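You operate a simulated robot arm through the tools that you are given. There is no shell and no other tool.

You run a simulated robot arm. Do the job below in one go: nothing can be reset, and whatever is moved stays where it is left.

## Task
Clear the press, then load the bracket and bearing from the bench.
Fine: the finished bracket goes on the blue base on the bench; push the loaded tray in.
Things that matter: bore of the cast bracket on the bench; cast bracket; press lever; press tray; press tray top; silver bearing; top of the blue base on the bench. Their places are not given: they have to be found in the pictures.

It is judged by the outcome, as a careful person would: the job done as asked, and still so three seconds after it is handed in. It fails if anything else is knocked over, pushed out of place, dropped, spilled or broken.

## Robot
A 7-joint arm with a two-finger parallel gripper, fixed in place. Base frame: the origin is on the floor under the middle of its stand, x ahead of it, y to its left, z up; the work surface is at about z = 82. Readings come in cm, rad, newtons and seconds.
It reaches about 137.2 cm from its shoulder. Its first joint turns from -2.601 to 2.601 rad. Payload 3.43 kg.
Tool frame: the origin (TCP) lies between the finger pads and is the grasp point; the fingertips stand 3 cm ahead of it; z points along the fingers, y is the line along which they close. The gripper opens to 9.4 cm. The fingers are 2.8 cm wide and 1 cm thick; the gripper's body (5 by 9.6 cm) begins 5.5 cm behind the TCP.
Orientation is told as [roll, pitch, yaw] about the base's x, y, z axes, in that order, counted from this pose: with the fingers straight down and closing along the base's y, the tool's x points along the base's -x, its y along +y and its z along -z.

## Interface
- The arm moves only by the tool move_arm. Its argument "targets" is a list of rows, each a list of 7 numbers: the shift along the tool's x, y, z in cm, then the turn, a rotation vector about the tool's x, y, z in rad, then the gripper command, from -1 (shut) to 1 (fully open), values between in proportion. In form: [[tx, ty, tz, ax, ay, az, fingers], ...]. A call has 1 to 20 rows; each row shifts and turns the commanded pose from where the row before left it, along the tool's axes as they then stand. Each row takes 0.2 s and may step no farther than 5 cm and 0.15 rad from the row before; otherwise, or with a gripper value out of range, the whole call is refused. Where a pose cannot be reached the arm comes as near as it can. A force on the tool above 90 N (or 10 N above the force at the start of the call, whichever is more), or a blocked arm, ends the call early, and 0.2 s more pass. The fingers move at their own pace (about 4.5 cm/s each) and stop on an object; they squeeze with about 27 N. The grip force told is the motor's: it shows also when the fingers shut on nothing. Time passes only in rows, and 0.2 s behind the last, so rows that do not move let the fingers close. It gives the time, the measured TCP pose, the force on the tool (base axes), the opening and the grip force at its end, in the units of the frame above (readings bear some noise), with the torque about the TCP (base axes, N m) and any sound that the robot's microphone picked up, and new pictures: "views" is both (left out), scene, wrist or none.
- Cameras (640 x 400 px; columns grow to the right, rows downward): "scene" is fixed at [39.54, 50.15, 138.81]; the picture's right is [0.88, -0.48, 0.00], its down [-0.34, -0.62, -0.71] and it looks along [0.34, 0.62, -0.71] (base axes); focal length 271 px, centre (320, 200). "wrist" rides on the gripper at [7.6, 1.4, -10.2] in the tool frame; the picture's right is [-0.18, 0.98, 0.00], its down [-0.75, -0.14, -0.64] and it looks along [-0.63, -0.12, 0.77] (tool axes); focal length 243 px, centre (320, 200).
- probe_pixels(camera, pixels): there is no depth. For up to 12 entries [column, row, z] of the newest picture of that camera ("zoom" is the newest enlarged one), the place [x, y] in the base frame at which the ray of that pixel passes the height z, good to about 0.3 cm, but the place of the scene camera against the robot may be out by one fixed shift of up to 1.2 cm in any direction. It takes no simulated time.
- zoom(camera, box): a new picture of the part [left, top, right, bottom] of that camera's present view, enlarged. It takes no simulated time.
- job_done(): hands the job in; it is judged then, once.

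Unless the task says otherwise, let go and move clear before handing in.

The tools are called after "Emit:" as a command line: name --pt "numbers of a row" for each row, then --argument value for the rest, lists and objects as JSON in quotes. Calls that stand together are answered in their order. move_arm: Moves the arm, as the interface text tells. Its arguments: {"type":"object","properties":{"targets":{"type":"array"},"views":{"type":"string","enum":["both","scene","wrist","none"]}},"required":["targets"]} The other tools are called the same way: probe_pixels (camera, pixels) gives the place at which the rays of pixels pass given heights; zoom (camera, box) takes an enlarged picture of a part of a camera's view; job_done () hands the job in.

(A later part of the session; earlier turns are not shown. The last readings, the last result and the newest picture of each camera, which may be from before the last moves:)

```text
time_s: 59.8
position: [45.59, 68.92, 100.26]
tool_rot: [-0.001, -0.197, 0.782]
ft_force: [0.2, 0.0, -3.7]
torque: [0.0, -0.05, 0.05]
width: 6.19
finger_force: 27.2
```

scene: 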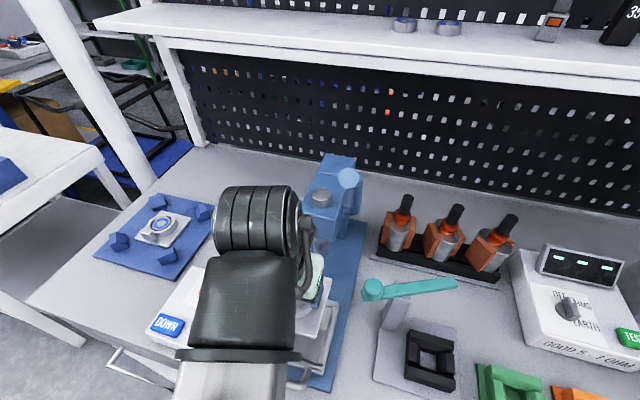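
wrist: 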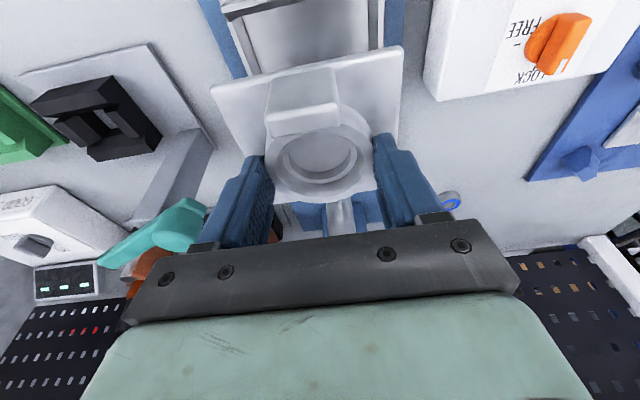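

The new bracket is held at u≈80.97, v≈-16.5, right where the old one came out of the tray. I'll lower to a few centimetres above the tray and check alignment.

Emit:
move_arm --pt "0.54 0 2.71 0 0 0 -1" --pt "0.54 0 2.71 0 0 0 -1" --pt "0.54 0 2.71 0 0 0 -1" --pt "0 0 0 0 0 0 -1"

```text
time_s: 60.8
position: [45.5, 68.93, 91.66]
tool_rot: [0.0, -0.197, 0.784]
ft_force: [0.3, 1.2, -4.4]
torque: [0.0, 0.01, -0.02]
width: 6.21
finger_force: 27.2
```

scene: 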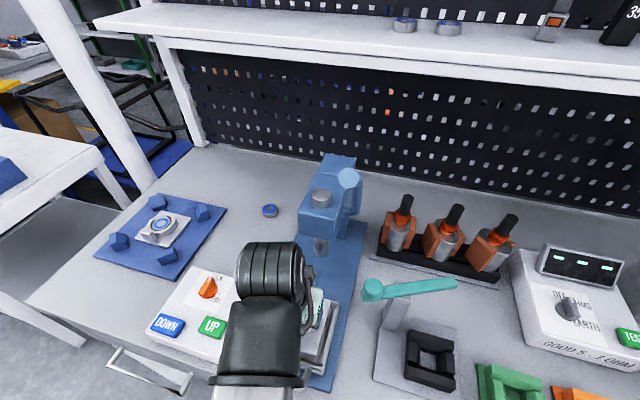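
wrist: 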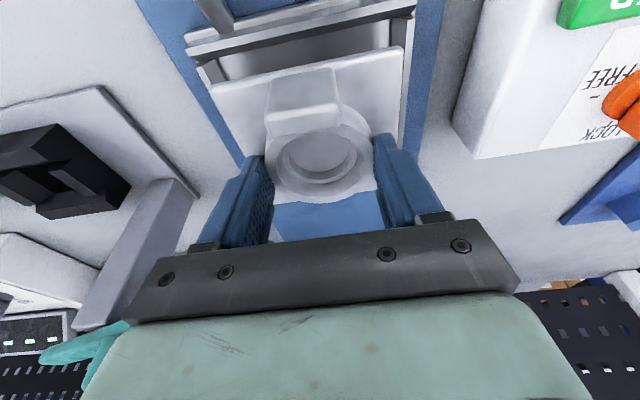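

Emit:
zoom --camera "wrist" --box '[170, 0, 450, 200]'

Emit:
zoom --camera "scene" --box '[240, 270, 350, 390]'

```text
2.00 times, centred on (310, 100) of wrist
```

zoom: 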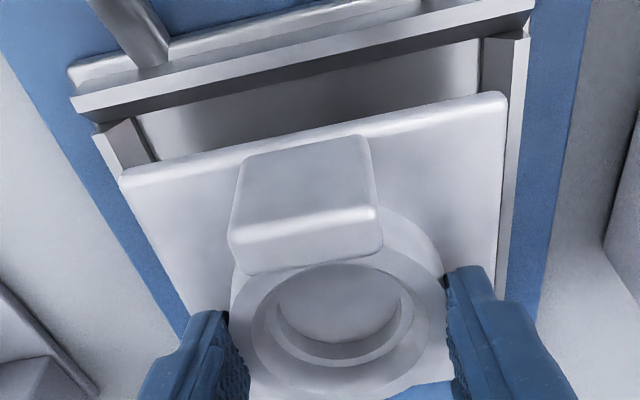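

```text
3.33 times, centred on (295, 330) of scene
```

zoom: 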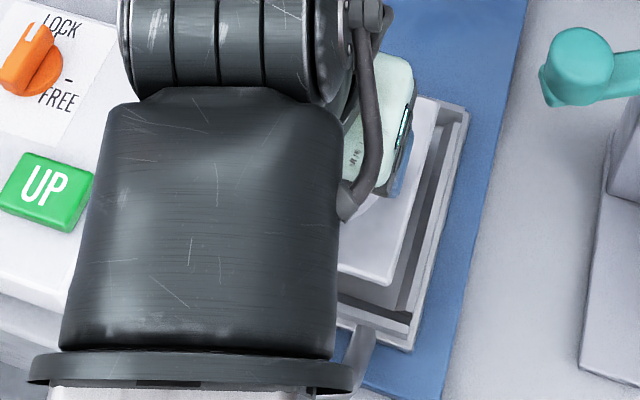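

Emit:
probe_pixels --camera "wrist" --pixels '[[219, 57, 85], [391, 19, 85], [232, 79, 84.5], [250, 89, 88.1], [403, 47, 88.1], [216, 68, 85], [410, 20, 85]]'

```text
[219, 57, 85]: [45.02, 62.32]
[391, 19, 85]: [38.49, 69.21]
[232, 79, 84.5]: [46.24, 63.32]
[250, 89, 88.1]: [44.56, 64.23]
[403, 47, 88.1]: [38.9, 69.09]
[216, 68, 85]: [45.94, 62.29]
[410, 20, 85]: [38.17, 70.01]
```

The bracket's front edge (u≈76.4) sits just inside the tray's front wall (u≈76.0), with a possible 0.2 cm sideways bias which I'll trim by 0.1. Now lowering toward the tray in small steps with force checks.

Emit:
move_arm --pt "0.2 0.1 1.0 0 0 0 -1" --pt "0.2 0 1.0 0 0 0 -1" --pt "0.1 0 0.4 0 0 0 -1" --pt "0 0 0 0 0 0 -1" --views "wrist"

```text
time_s: 61.8
position: [45.48, 68.97, 89.29]
tool_rot: [0.0, -0.198, 0.783]
ft_force: [-0.6, 0.3, -3.7]
torque: [-0.01, 0.01, 0.02]
width: 6.21
finger_force: 26.5
```

wrist: 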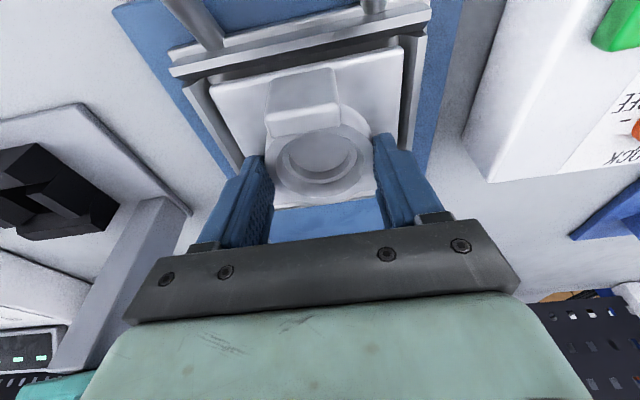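

Emit:
zoom --camera "wrist" --box '[160, 0, 440, 220]'

```text
1.82 times, centred on (300, 110) of wrist
```

zoom: 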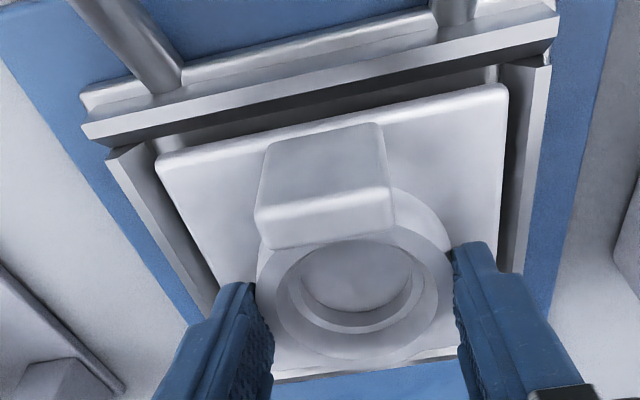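

It looks centred between the tray walls with small gaps on all visible sides. Creeping down further.

Emit:
move_arm --pt "0.05 0 0.25 0 0 0 -1" --pt "0.05 0 0.25 0 0 0 -1" --pt "0.03 0 0.15 0 0 0 -1" --pt "0 0 0 0 0 0 -1" --views "none"

Emit:
move_arm --pt "0.03 0 0.15 0 0 0 -1" --pt "0 0 0 0 0 0 -1" --views "none"

Emit:
move_arm --pt "0.03 0 0.15 0 0 0 -1" --pt "0 0 0 0 0 0 -1" --views "wrist"

```text
time_s: 62.8
position: [45.65, 69.03, 88.65]
tool_rot: [0.0, -0.197, 0.784]
ft_force: [0.9, 1.1, -4.1]
torque: [0.02, -0.05, 0.01]
width: 6.21
finger_force: 27.0
```

```text
time_s: 63.4
position: [45.57, 69.0, 88.55]
tool_rot: [0.0, -0.196, 0.786]
ft_force: [-2.0, 1.1, 3.3]
torque: [-0.34, 0.05, -0.05]
width: 6.22
finger_force: 27.2
```

```text
time_s: 64.0
position: [45.58, 68.97, 88.47]
tool_rot: [-0.001, -0.199, 0.784]
ft_force: [-0.2, -1.5, 18.0]
torque: [0.08, -0.09, 0.02]
width: 6.24
finger_force: 27.3
```

wrist: 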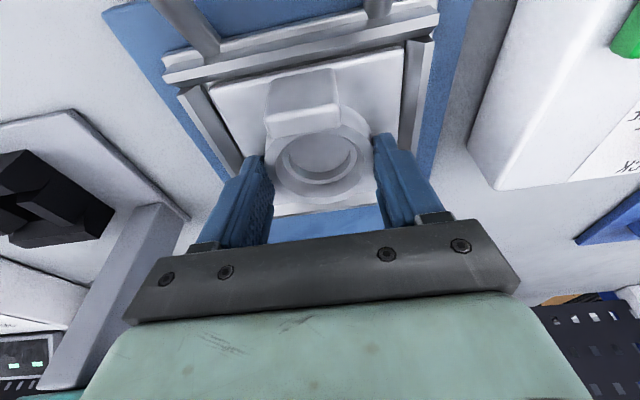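

Contact at z≈88.5, close to the expected seated height. I'll zoom to check whether the plate is really down inside the tray.

Emit:
zoom --camera "wrist" --box '[160, 0, 440, 220]'

Emit:
zoom --camera "scene" --box '[260, 270, 360, 390]'

```text
1.82 times, centred on (300, 110) of wrist
```

zoom: 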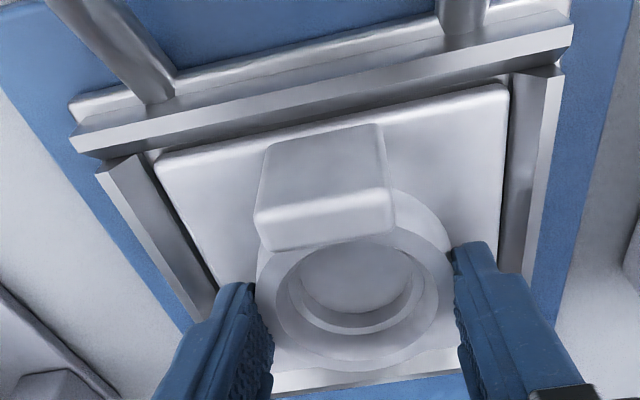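

```text
3.33 times, centred on (310, 330) of scene
```

zoom: 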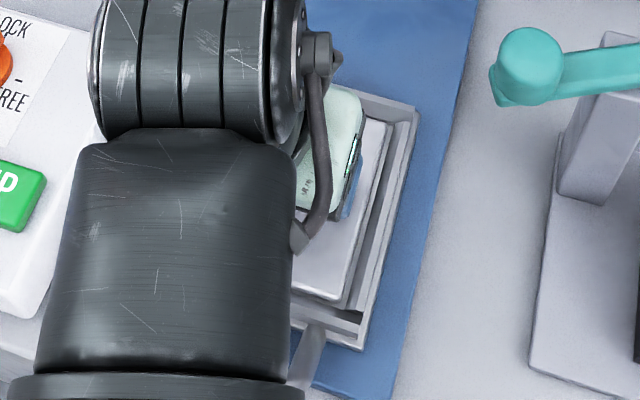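

The plate appears nested inside the tray walls. I'll ease the pressure, open the fingers and lift clear to inspect.

Emit:
move_arm --pt "-0.03 0 -0.12 0 0 0 -1" --pt "0 0 0 0 0 0 0.5" --pt "0 0 0 0 0 0 0.7" --pt "0 0 0 0 0 0 0.7" --pt "0 0 0 0 0 0 0.7" --pt "-0.4 0 -2 0 0 0 0.7" --pt "-0.8 0 -4 0 0 0 0.7" --pt "-0.8 0 -4 0 0 0 0.7" --pt "0 0 0 0 0 0 0.7"

```text
time_s: 66.0
position: [45.5, 69.01, 98.56]
tool_rot: [0.001, -0.197, 0.782]
ft_force: [-0.9, -0.6, 0.1]
torque: [0.04, 0.04, 0.0]
width: 7.97
finger_force: 0.1
```

scene: 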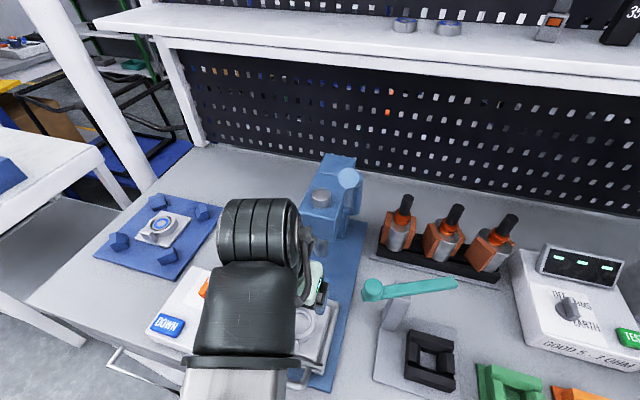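
wrist: 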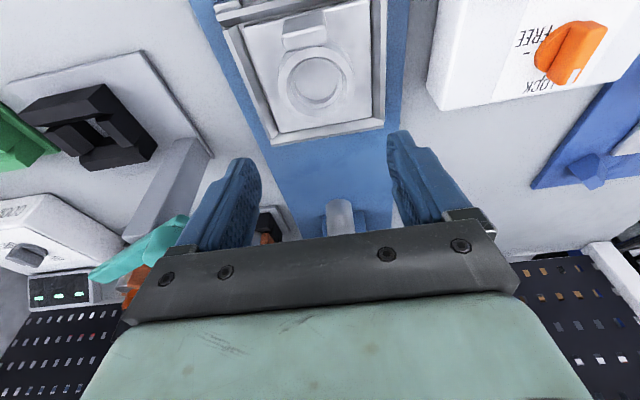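

Emit:
zoom --camera "wrist" --box '[210, 0, 410, 160]'

```text
2.50 times, centred on (310, 80) of wrist
```

zoom: 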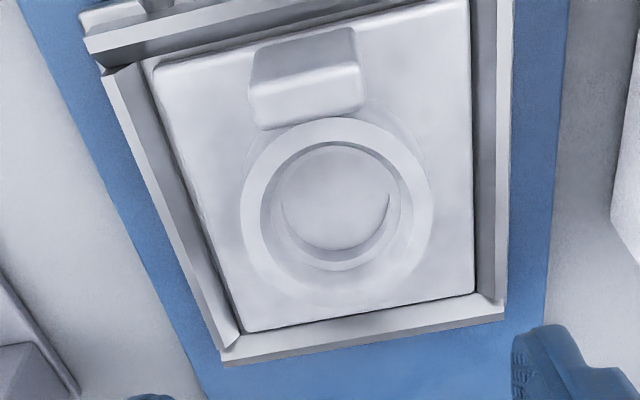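

The new bracket is nested evenly in the tray with its lug toward the handle, as the old one was. I'll zoom hard on its bore to understand depth and centre for the bearing.

Emit:
zoom --camera "wrist" --box '[270, 35, 370, 130]'

Emit:
zoom --camera "scene" --box '[255, 200, 285, 222]'

Emit:
zoom --camera "scene" --box '[135, 200, 195, 250]'

```text
4.21 times, centred on (320, 82) of wrist
```

zoom: 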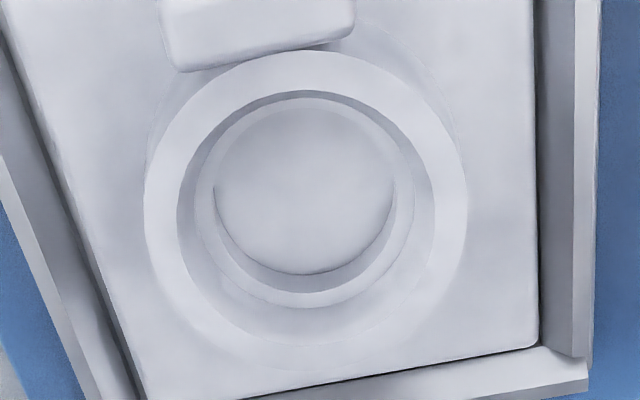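

```text
16.00 times, centred on (270, 211) of scene
```

zoom: 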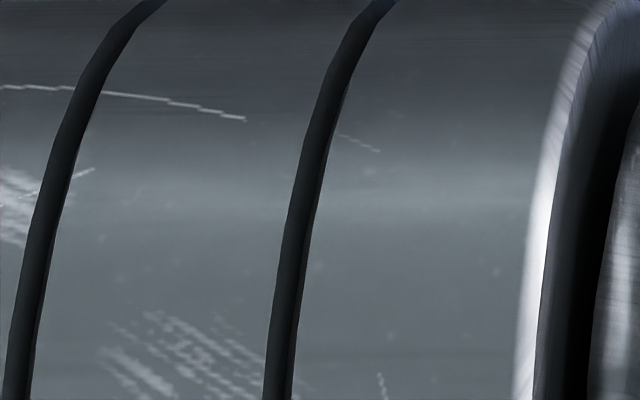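

```text
8.00 times, centred on (165, 225) of scene
```

zoom: 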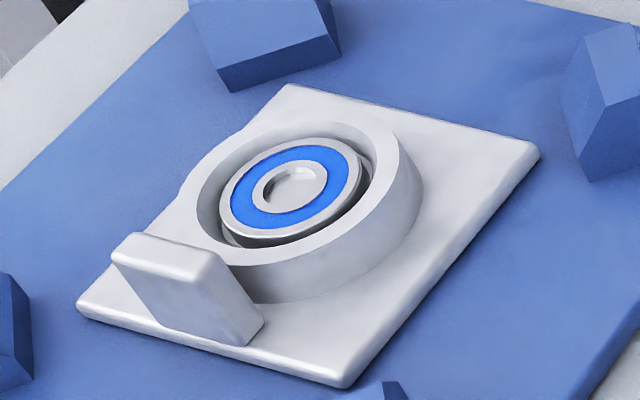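

The bore has a wide counterbore (about 5 cm) down to a ledge where the bearing rests. I'll probe the ring's centre from here.

Emit:
probe_pixels --camera "wrist" --pixels '[[316.9, 84.1, 86.7], [278.4, 82, 86.7], [355.2, 80, 86.7], [318, 121.5, 86.7], [315, 46, 86.7]]'

```text
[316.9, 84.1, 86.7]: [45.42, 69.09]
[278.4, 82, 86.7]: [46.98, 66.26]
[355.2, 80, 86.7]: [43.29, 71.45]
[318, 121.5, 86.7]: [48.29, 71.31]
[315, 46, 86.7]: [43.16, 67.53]
```

The ring centre reads u≈81.4 (camera) with v≈-16.54 from the self-centred grip. Now I'll go for the bearing: reduce the lean to 0.1 rad, slide left over the panel, then forward to above it.

Emit:
move_arm --pt "0 0 0 0 0.097 0 0.7" --pt "0 3.72 0 0 0 0 0.7" --pt "0 3.72 0 0 0 0 0.7" --pt "0 3.72 0 0 0 0 0.7" --pt "0 3.72 0 0 0 0 0.7" --pt "0 3.72 0 0 0 0 0.7" --pt "-3.84 0 0.385 0 0 0 0.7" --pt "-3.84 0 0.385 0 0 0 0.7" --pt "-3.84 0 0.385 0 0 0 0.7" --pt "-3.84 0 0.385 0 0 0 0.4" --pt "-3.84 0 0.385 0 0 0 0.4" --pt "-3.84 0 0.385 0 0 0 0.4" --pt "-3.84 0 0.385 0 0 0 0.4" --pt "0 0 0 0 0 0 0.4"

```text
time_s: 69.0
position: [51.63, 101.38, 98.3]
tool_rot: [0.0, -0.098, 0.784]
ft_force: [-0.1, -0.5, 0.2]
torque: [-0.01, 0.01, -0.03]
width: 6.59
finger_force: 0.0
```

scene: 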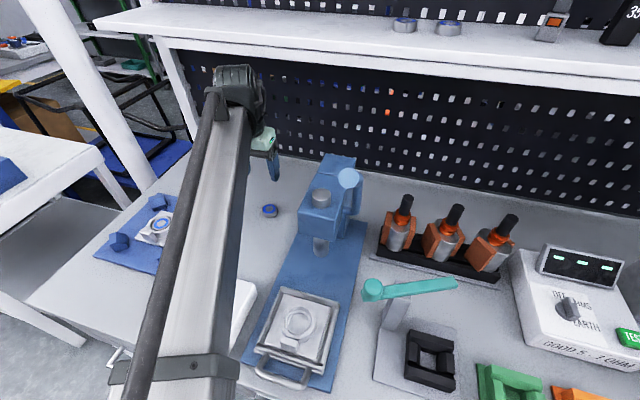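
wrist: 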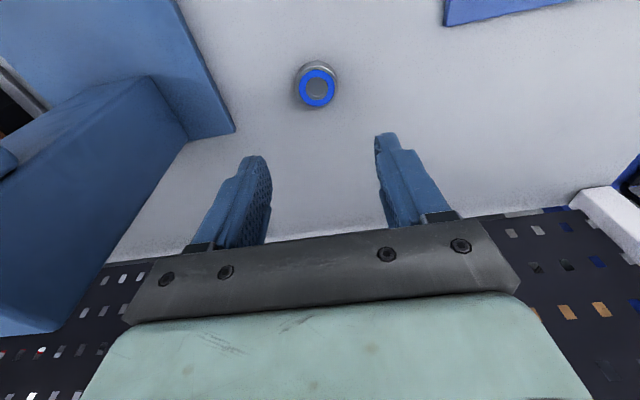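

The bearing is at (317,86), right below the hand, and the scene shows the tray with the new bracket undisturbed. Zooming to measure the bearing.

Emit:
zoom --camera "wrist" --box '[280, 45, 360, 125]'

```text
5.00 times, centred on (320, 85) of wrist
```

zoom: 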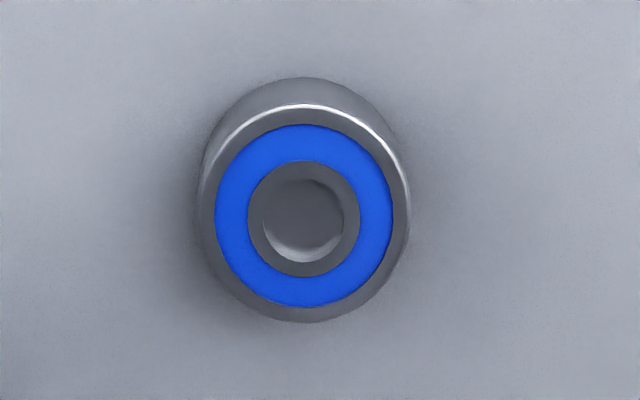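

The bearing measures about 4.0 cm across and 1.6 cm tall, centred at u≈108.7, v≈-35.0. I'll descend 10.5 cm with a small trim, then check.

Emit:
move_arm --pt "0.1 -0.08 3.5 0 0 0 0.4" --pt "0.2 -0.08 3.5 0 0 0 0.4" --pt "0.2 -0.08 3.5 0 0 0 0.4" --pt "0 0 0 0 0 0 0.4"

```text
time_s: 70.0
position: [52.1, 101.54, 88.17]
tool_rot: [0.001, -0.1, 0.784]
ft_force: [0.5, -0.7, 0.5]
torque: [-0.03, -0.01, -0.02]
width: 6.58
finger_force: 0.1
```

scene: 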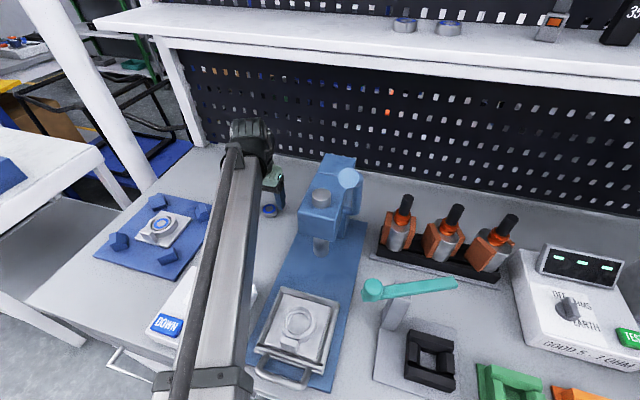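
wrist: 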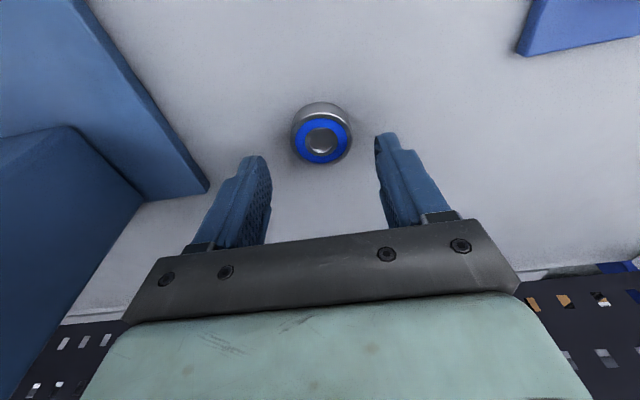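

Emit:
zoom --camera "wrist" --box '[270, 90, 370, 180]'

```text
4.44 times, centred on (320, 135) of wrist
```

zoom: 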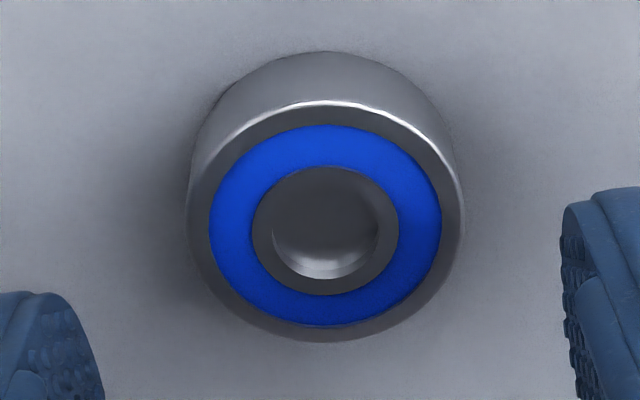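

The bearing centre reads (108.76,-35.06) against the TCP at (108.64,-34.95), so it is well aligned. I'll go down so only the fingertips overlap its upper half, then close.

Emit:
move_arm --pt "0.07 0.05 1.2 0 0 0 0.4" --pt "0.07 0.03 1.2 0 0 0 0.4" --pt "0 0 0 0 0 0 0.4" --views "wrist"

```text
time_s: 70.8
position: [52.05, 101.69, 85.69]
tool_rot: [0.0, -0.101, 0.783]
ft_force: [0.3, -0.1, 0.5]
torque: [-0.03, -0.01, 0.0]
width: 6.58
finger_force: 0.0
```

wrist: 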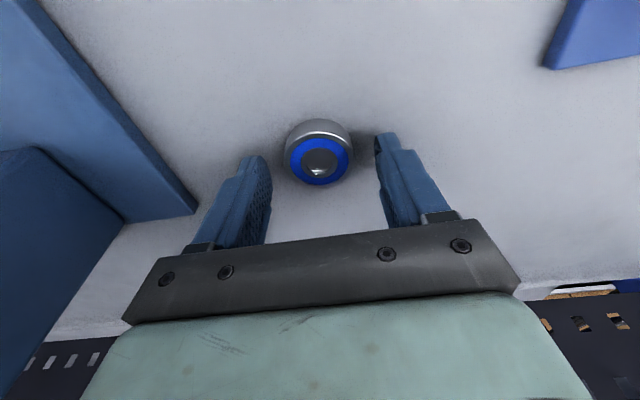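

The bearing is between the fingertips. Closing gently on it.

Emit:
move_arm --pt "0 0 0 0 0 0 0" --pt "0 0 0 0 0 0 -0.4" --pt "0 0 0 0 0 0 -1" --pt "0 0 0 0 0 0 -1" --pt "0 0 0 0 0 0 -1" --pt "0 0 0 0 0 0 -1" --views "wrist"

```text
time_s: 72.2
position: [52.18, 101.71, 85.64]
tool_rot: [0.002, -0.1, 0.785]
ft_force: [0.1, 0.0, -0.9]
torque: [0.0, -0.01, -0.01]
width: 4.05
finger_force: 27.1
```

wrist: 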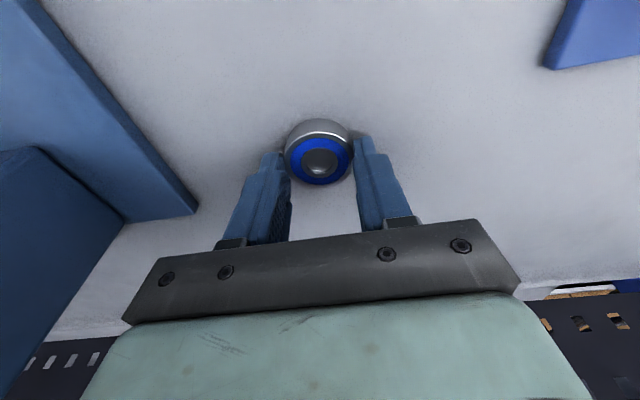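

Gripped at 4.05 cm. I'll lift slowly and check it stays level in the fingertips.

Emit:
move_arm --pt "-0.05 0 -0.5 0 0 0 -1" --pt "-0.1 0 -1.0 0 0 0 -1" --pt "-0.2 0 -2.0 0 0 0 -1" --pt "0 0 0 0 0 0 -1"

Emit:
zoom --camera "wrist" --box '[250, 90, 390, 210]'

```text
time_s: 73.2
position: [52.16, 101.7, 89.45]
tool_rot: [-0.001, -0.098, 0.785]
ft_force: [-1.1, -0.4, -0.8]
torque: [0.02, 0.01, 0.0]
width: 4.04
finger_force: 27.3
```

scene: 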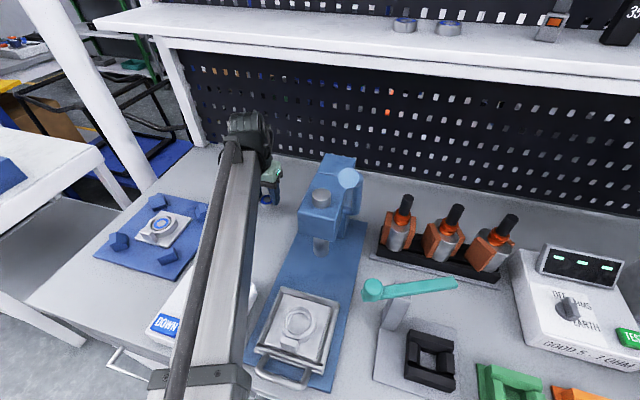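
wrist: 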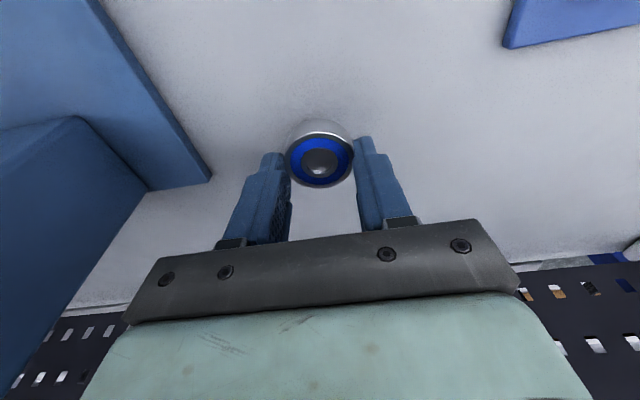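

```text
3.33 times, centred on (320, 150) of wrist
```

zoom: 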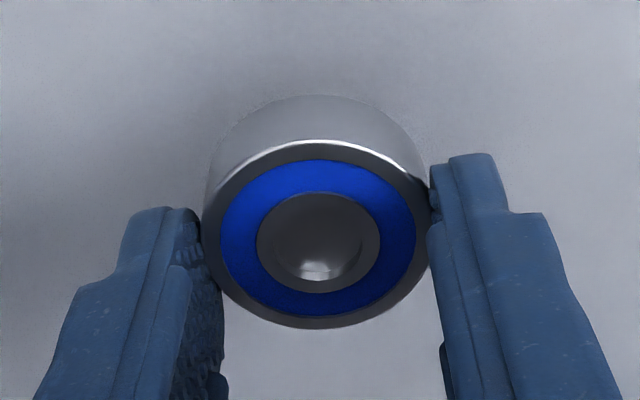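

The bearing is held level in the tips. I'll raise it, retreat toward the robot, then go across to above the bracket's bore.

Emit:
move_arm --pt "-0.35 0 -3.48 0 0 0 -1" --pt "-0.35 0 -3.48 0 0 0 -1" --pt "-0.35 0 -3.48 0 0 0 -1" --pt "3.4 0 -0.34 0 0 0 -1" --pt "3.4 0 -0.34 0 0 0 -1" --pt "3.4 0 -0.34 0 0 0 -1" --pt "3.4 0 -0.34 0 0 0 -1" --pt "3.4 0 -0.34 0 0 0 -1" --pt "3.4 0 -0.34 0 0 0 -1" --pt "3.4 0 -0.34 0 0 0 -1" --pt "3.4 0 -0.34 0 0 0 -1" --pt "0 -3.7 0 0 0 0 -1" --pt "0 -3.7 0 0 0 0 -1" --pt "0 -3.7 0 0 0 0 -1" --pt "0 -3.7 0 0 0 0 -1" --pt "0 -3.7 0 0 0 0 -1" --pt "0 0 0 0 0 0 -1"

```text
time_s: 76.8
position: [45.89, 69.23, 99.7]
tool_rot: [0.0, -0.101, 0.784]
ft_force: [0.8, 0.0, -0.5]
torque: [-0.02, 0.01, -0.02]
width: 4.05
finger_force: 26.7
```

scene: 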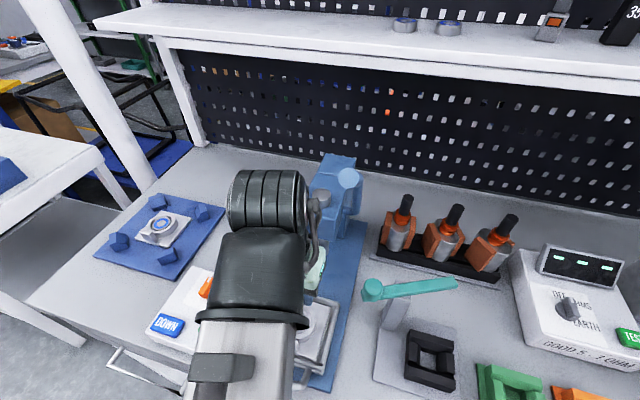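
wrist: 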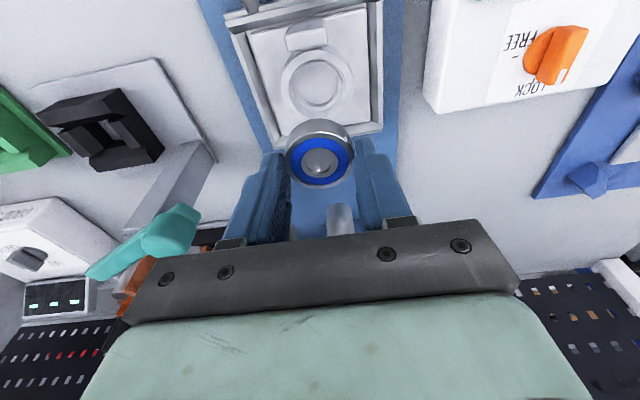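

The bore is visible at (317,85) below the held bearing at (320,155). I'll zoom to get the ring's centre relative to the hand from this pose.

Emit:
zoom --camera "wrist" --box '[265, 30, 375, 130]'

```text
4.00 times, centred on (320, 80) of wrist
```

zoom: 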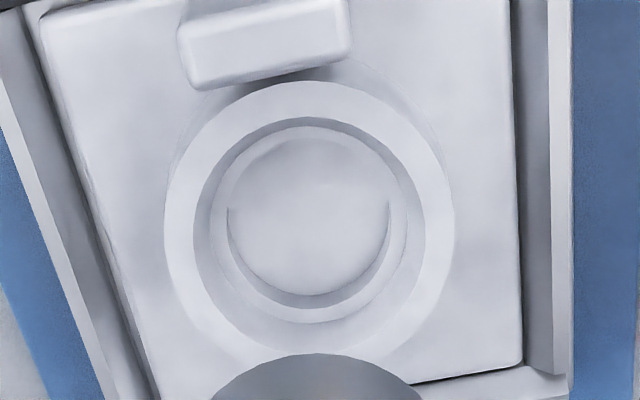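

By the same camera geometry the ring centre is at u≈81.4, v≈-16.5, exactly under the TCP. I'll lower until the bearing's underside is just above the rim.

Emit:
move_arm --pt "0.31 0 3.05 0 0 0 -1" --pt "0.31 0 3.05 0 0 0 -1" --pt "0.28 0 2.75 0 0 0 -1" --pt "0 0 0 0 0 0 -1"

Emit:
zoom --camera "wrist" --box '[240, 70, 400, 210]'

```text
time_s: 77.8
position: [46.04, 69.08, 90.7]
tool_rot: [-0.002, -0.098, 0.784]
ft_force: [-0.2, 0.6, -0.9]
torque: [0.01, 0.01, 0.02]
width: 4.08
finger_force: 27.5
```

scene: 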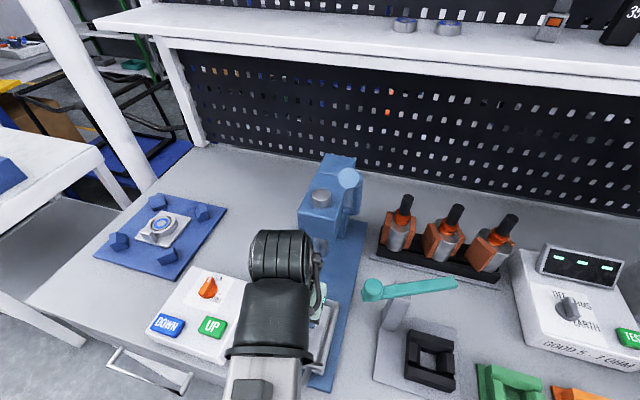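
wrist: 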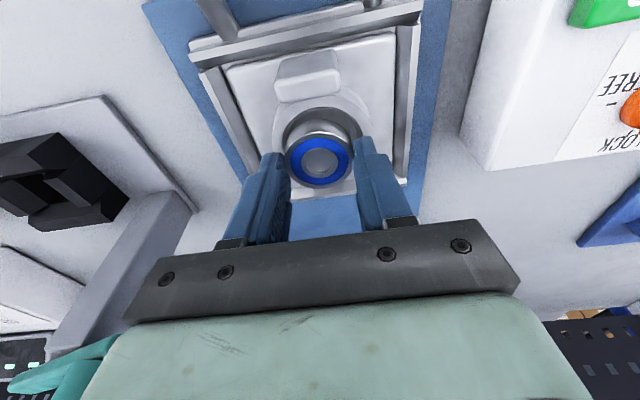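

```text
2.86 times, centred on (320, 140) of wrist
```

zoom: 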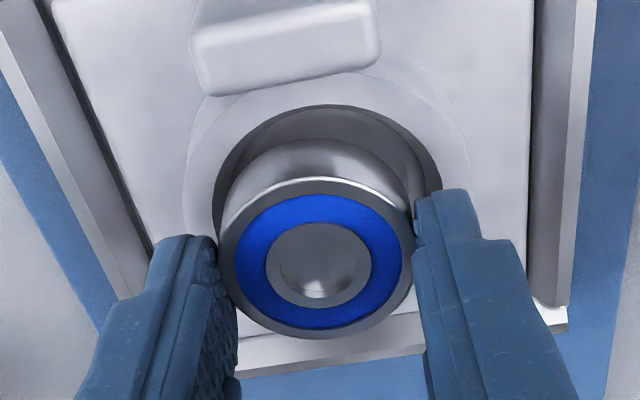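

Emit:
zoom --camera "wrist" --box '[275, 90, 375, 190]'

```text
4.00 times, centred on (325, 140) of wrist
```

zoom: 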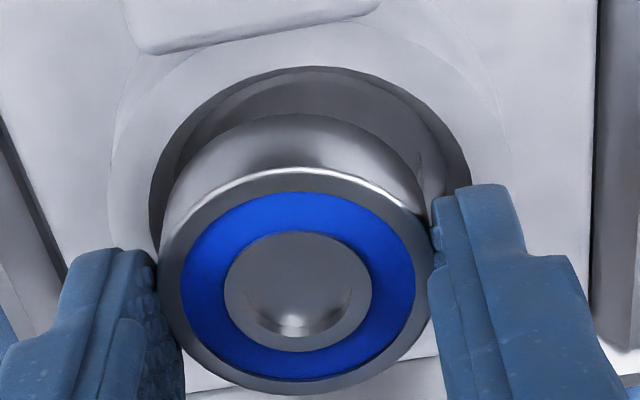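

The ring's inner edge is centred about 0.2 cm to the picture's right of the bearing. I'll trim 0.2 cm that way and creep down.

Emit:
move_arm --pt "0 0.22 0 0 0 0 -1" --pt "0.03 0 0.3 0 0 0 -1" --pt "0 0 0 0 0 0 -1" --views "wrist"

Emit:
zoom --camera "wrist" --box '[275, 90, 375, 190]'

```text
time_s: 78.6
position: [45.69, 69.32, 90.55]
tool_rot: [0.001, -0.1, 0.784]
ft_force: [0.2, -0.2, -1.4]
torque: [0.0, 0.0, 0.01]
width: 4.07
finger_force: 27.3
```

wrist: 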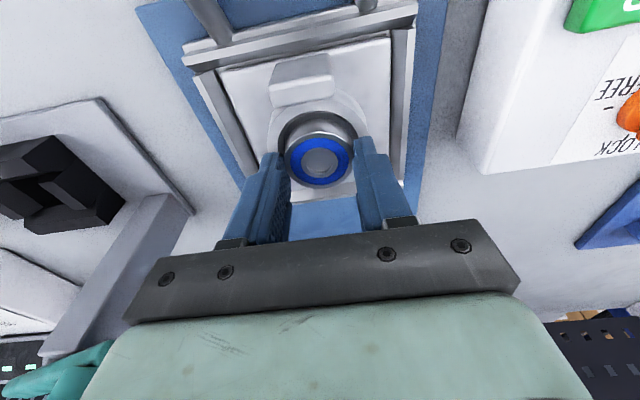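

```text
4.00 times, centred on (325, 140) of wrist
```

zoom: 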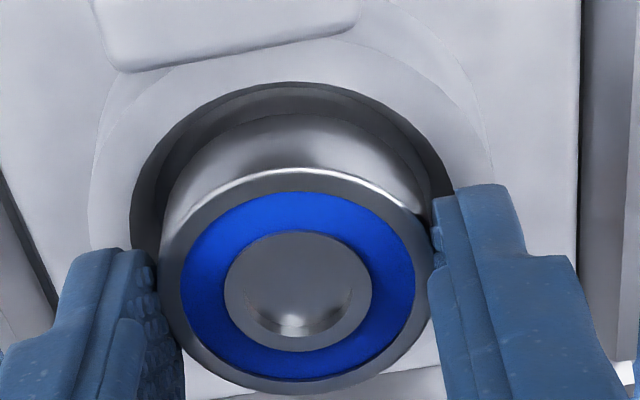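

Now concentric: the ring's inner edge is centred within a millimetre of the bearing. Creeping down into the bore with force checks.

Emit:
move_arm --pt "0.02 0 0.2 0 0 0 -1" --pt "0.02 0 0.2 0 0 0 -1" --pt "0 0 0 0 0 0 -1" --views "none"

Emit:
move_arm --pt "0.015 0 0.15 0 0 0 -1" --pt "0 0 0 0 0 0 -1" --views "wrist"

Emit:
zoom --camera "wrist" --box '[275, 90, 375, 190]'

```text
time_s: 79.4
position: [45.61, 69.35, 90.17]
tool_rot: [-0.001, -0.102, 0.784]
ft_force: [-0.4, -0.8, -0.7]
torque: [0.03, -0.03, 0.0]
width: 4.06
finger_force: 27.0
```

```text
time_s: 80.0
position: [45.71, 69.48, 89.99]
tool_rot: [0.001, -0.102, 0.784]
ft_force: [-0.4, -0.1, 0.3]
torque: [0.01, -0.03, 0.01]
width: 4.06
finger_force: 27.3
```

wrist: 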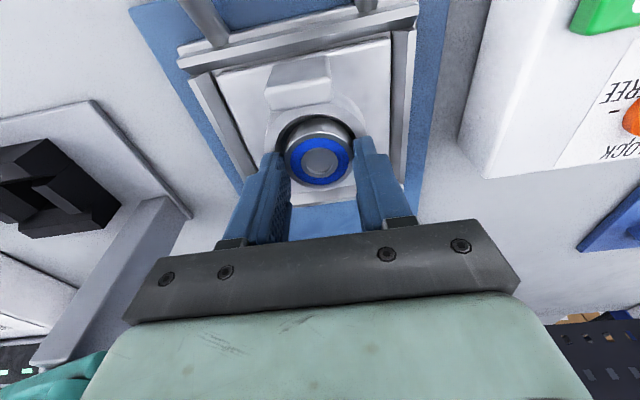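

```text
4.00 times, centred on (325, 140) of wrist
```

zoom: 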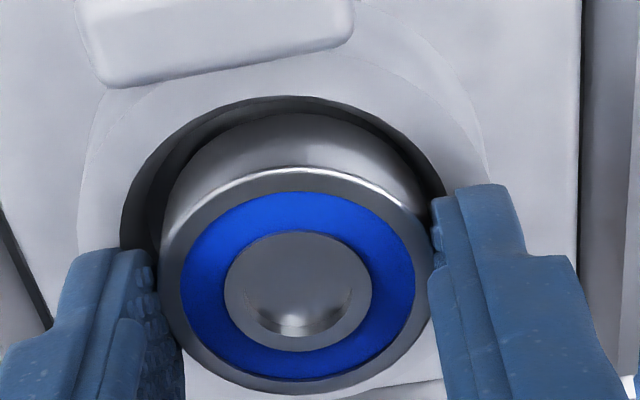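

The hand drifted about 0.2 cm left; I'll trim it back and continue creeping down.

Emit:
move_arm --pt "0 -0.17 0 0 0 0 -1" --pt "0.015 0 0.15 0 0 0 -1" --pt "0 0 0 0 0 0 -1" --views "wrist"

Emit:
zoom --camera "wrist" --box '[275, 90, 375, 190]'

```text
time_s: 80.8
position: [45.65, 69.31, 89.84]
tool_rot: [0.002, -0.101, 0.785]
ft_force: [0.3, -0.1, -0.2]
torque: [-0.01, 0.04, 0.0]
width: 4.06
finger_force: 27.4
```

wrist: 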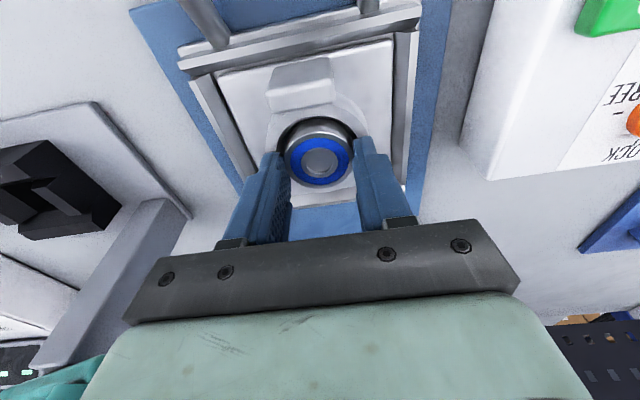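

```text
4.00 times, centred on (325, 140) of wrist
```

zoom: 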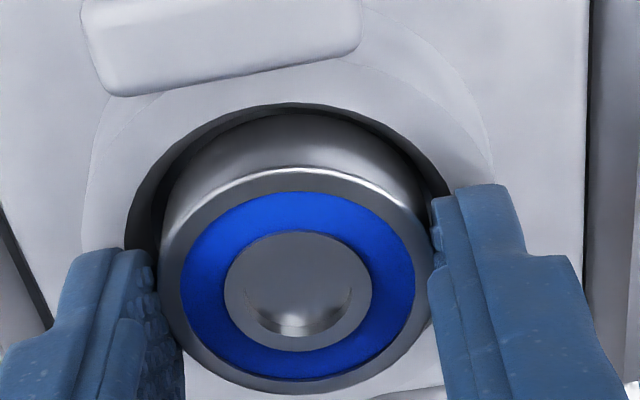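

Concentric again. Continuing down in 0.12 cm steps until something touches.

Emit:
move_arm --pt "0.012 -0.04 0.12 0 0 0 -1" --pt "0 0 0 0 0 0 -1" --views "none"

Emit:
move_arm --pt "0.012 0 0.12 0 0 0 -1" --pt "0 0 0 0 0 0 -1" --views "none"

Emit:
move_arm --pt "0.012 0 0.12 0 0 0 -1" --pt "0 0 0 0 0 0 -1" --views "wrist"

```text
time_s: 81.4
position: [45.77, 69.23, 89.75]
tool_rot: [0.0, -0.102, 0.783]
ft_force: [-0.4, -0.5, -0.6]
torque: [-0.01, 0.04, -0.01]
width: 4.05
finger_force: 26.8
```

```text
time_s: 82.0
position: [45.66, 69.34, 89.72]
tool_rot: [-0.001, -0.102, 0.784]
ft_force: [-0.7, -1.5, 6.2]
torque: [-0.08, 0.1, -0.02]
width: 4.05
finger_force: 27.3
```

```text
time_s: 82.6
position: [45.7, 69.29, 89.8]
tool_rot: [-0.001, -0.104, 0.785]
ft_force: [0.8, -0.4, 25.1]
torque: [-0.2, 0.16, -0.03]
width: 4.07
finger_force: 27.2
```

wrist: 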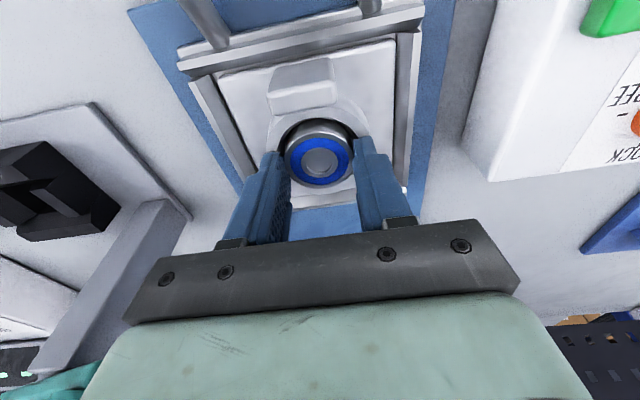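

Contact at z≈89.75 (25 N). I'll zoom to judge whether it is the bearing on its ledge or the fingertips on the rim.

Emit:
zoom --camera "wrist" --box '[265, 90, 375, 200]'

```text
3.64 times, centred on (320, 145) of wrist
```

zoom: 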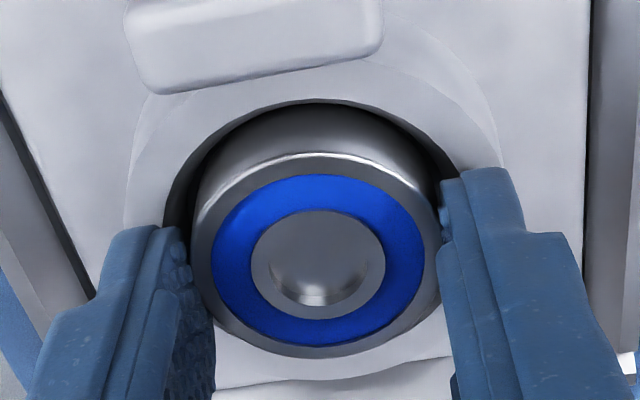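

The bearing's lower part is inside the counterbore all round. I'll ease 0.1 cm, open slowly and lift away.

Emit:
move_arm --pt "-0.01 0 -0.15 0 0 0 -1" --pt "0 0 0 0 0 0 -0.05" --pt "0 0 0 0 0 0 0.1" --pt "0 0 0 0 0 0 0.3" --pt "0 0 0 0 0 0 0.3" --pt "0 0 0 0 0 0 0.3" --views "wrist"

Emit:
zoom --camera "wrist" --box '[265, 90, 375, 200]'

```text
time_s: 84.0
position: [45.69, 69.32, 89.78]
tool_rot: [0.0, -0.099, 0.783]
ft_force: [0.5, -0.7, 2.4]
torque: [0.01, 0.06, 0.01]
width: 6.1
finger_force: 0.1
```

wrist: 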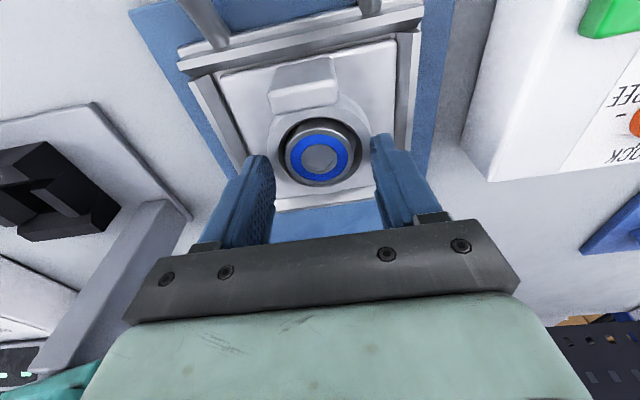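

```text
3.64 times, centred on (320, 145) of wrist
```

zoom: 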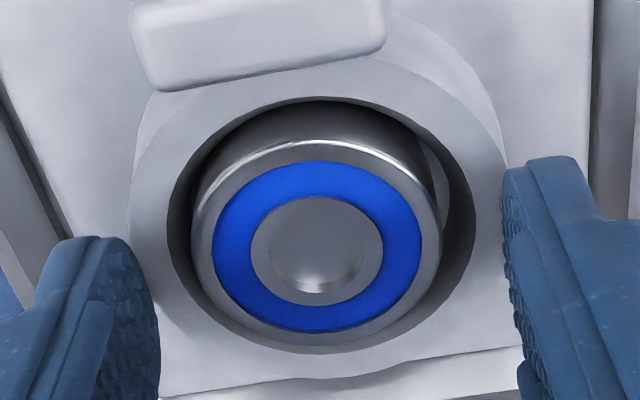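

The bearing dropped into the bore and sits level inside the ring. Lifting straight up to clear it.

Emit:
move_arm --pt "-0.1 0 -1 0 0 0 0.3" --pt "-0.2 0 -2 0 0 0 0.3" --pt "-0.35 0 -3.5 0 0 0 0.3" --pt "-0.35 0 -3.5 0 0 0 0.3" --pt "0 0 0 0 0 0 0.3"

Emit:
zoom --camera "wrist" --box '[220, 0, 410, 150]'

```text
time_s: 85.2
position: [45.73, 69.16, 99.87]
tool_rot: [0.002, -0.1, 0.785]
ft_force: [-0.3, 0.9, -0.2]
torque: [0.03, 0.02, 0.0]
width: 6.1
finger_force: 0.0
```

scene: 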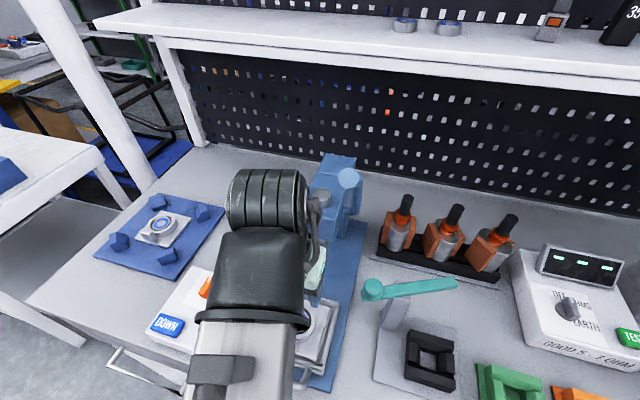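
wrist: 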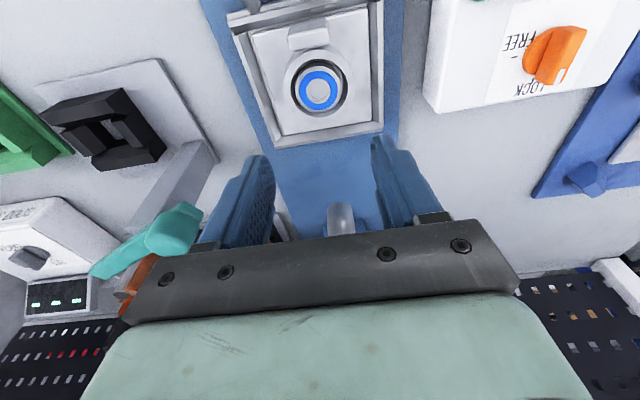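

```text
2.67 times, centred on (315, 75) of wrist
```

zoom: 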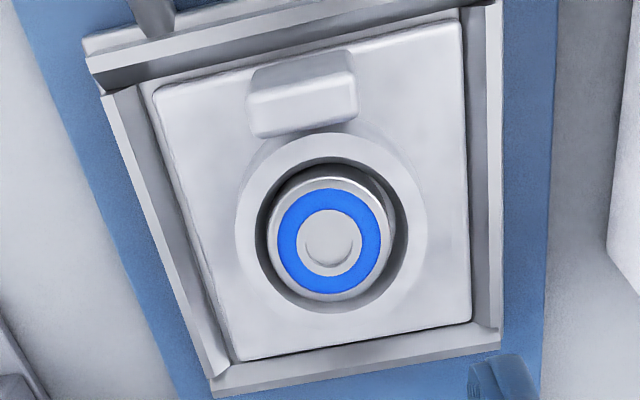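

The bearing looks level and centred in the bore. Before pushing in, I'll back off and take a low look to confirm its top clears the ram's height.

Emit:
move_arm --pt "4.48 0 -0.45 0 0 0 0.3" --pt "4.48 0 -0.45 0 0 0 0.3" --pt "4.48 0 0.55 0 0 0 0.3" --pt "0 0 1 0 -0.15 0 0.3" --pt "0 0 0 0 -0.15 0 0.3" --pt "0 0 0 0 -0.15 0 0.3" --pt "0 0 0 0 -0.15 0 0.3" --pt "0 0 0 0 -0.15 0 0.3" --pt "0 0 0 0 -0.15 0 0.3" --pt "0 0 0 0 -0.1 0 0.3" --pt "0 0 0 0 0 0 0.3"

Emit:
zoom --camera "wrist" --box '[205, 0, 385, 130]'

Emit:
zoom --camera "scene" --box '[245, 275, 355, 395]'

```text
time_s: 87.6
position: [36.35, 59.77, 97.81]
tool_rot: [-0.003, -1.102, 0.785]
ft_force: [0.1, -1.2, 0.4]
torque: [0.0, -0.03, 0.01]
width: 6.1
finger_force: 0.1
```

scene: 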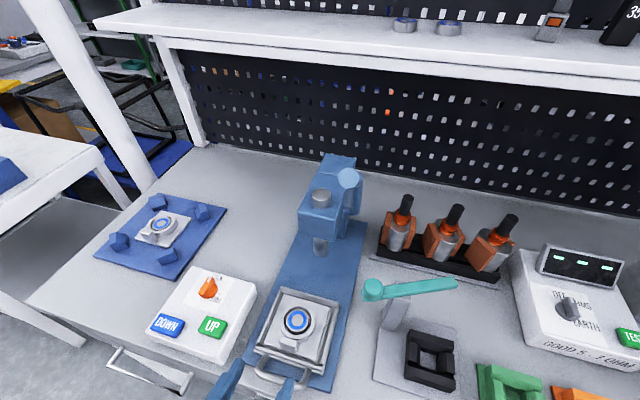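
wrist: 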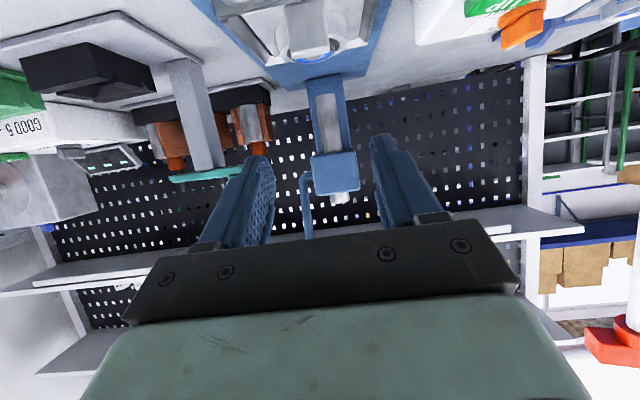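

```text
3.08 times, centred on (295, 65) of wrist
```

zoom: 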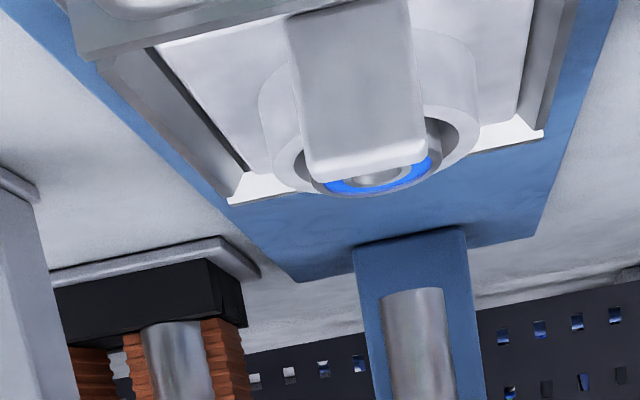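

```text
3.33 times, centred on (300, 335) of scene
```

zoom: 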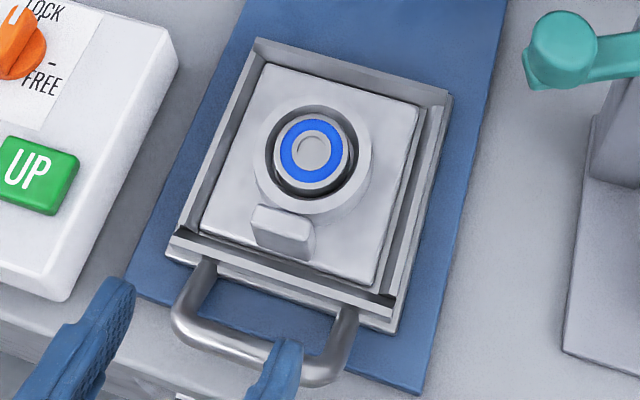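

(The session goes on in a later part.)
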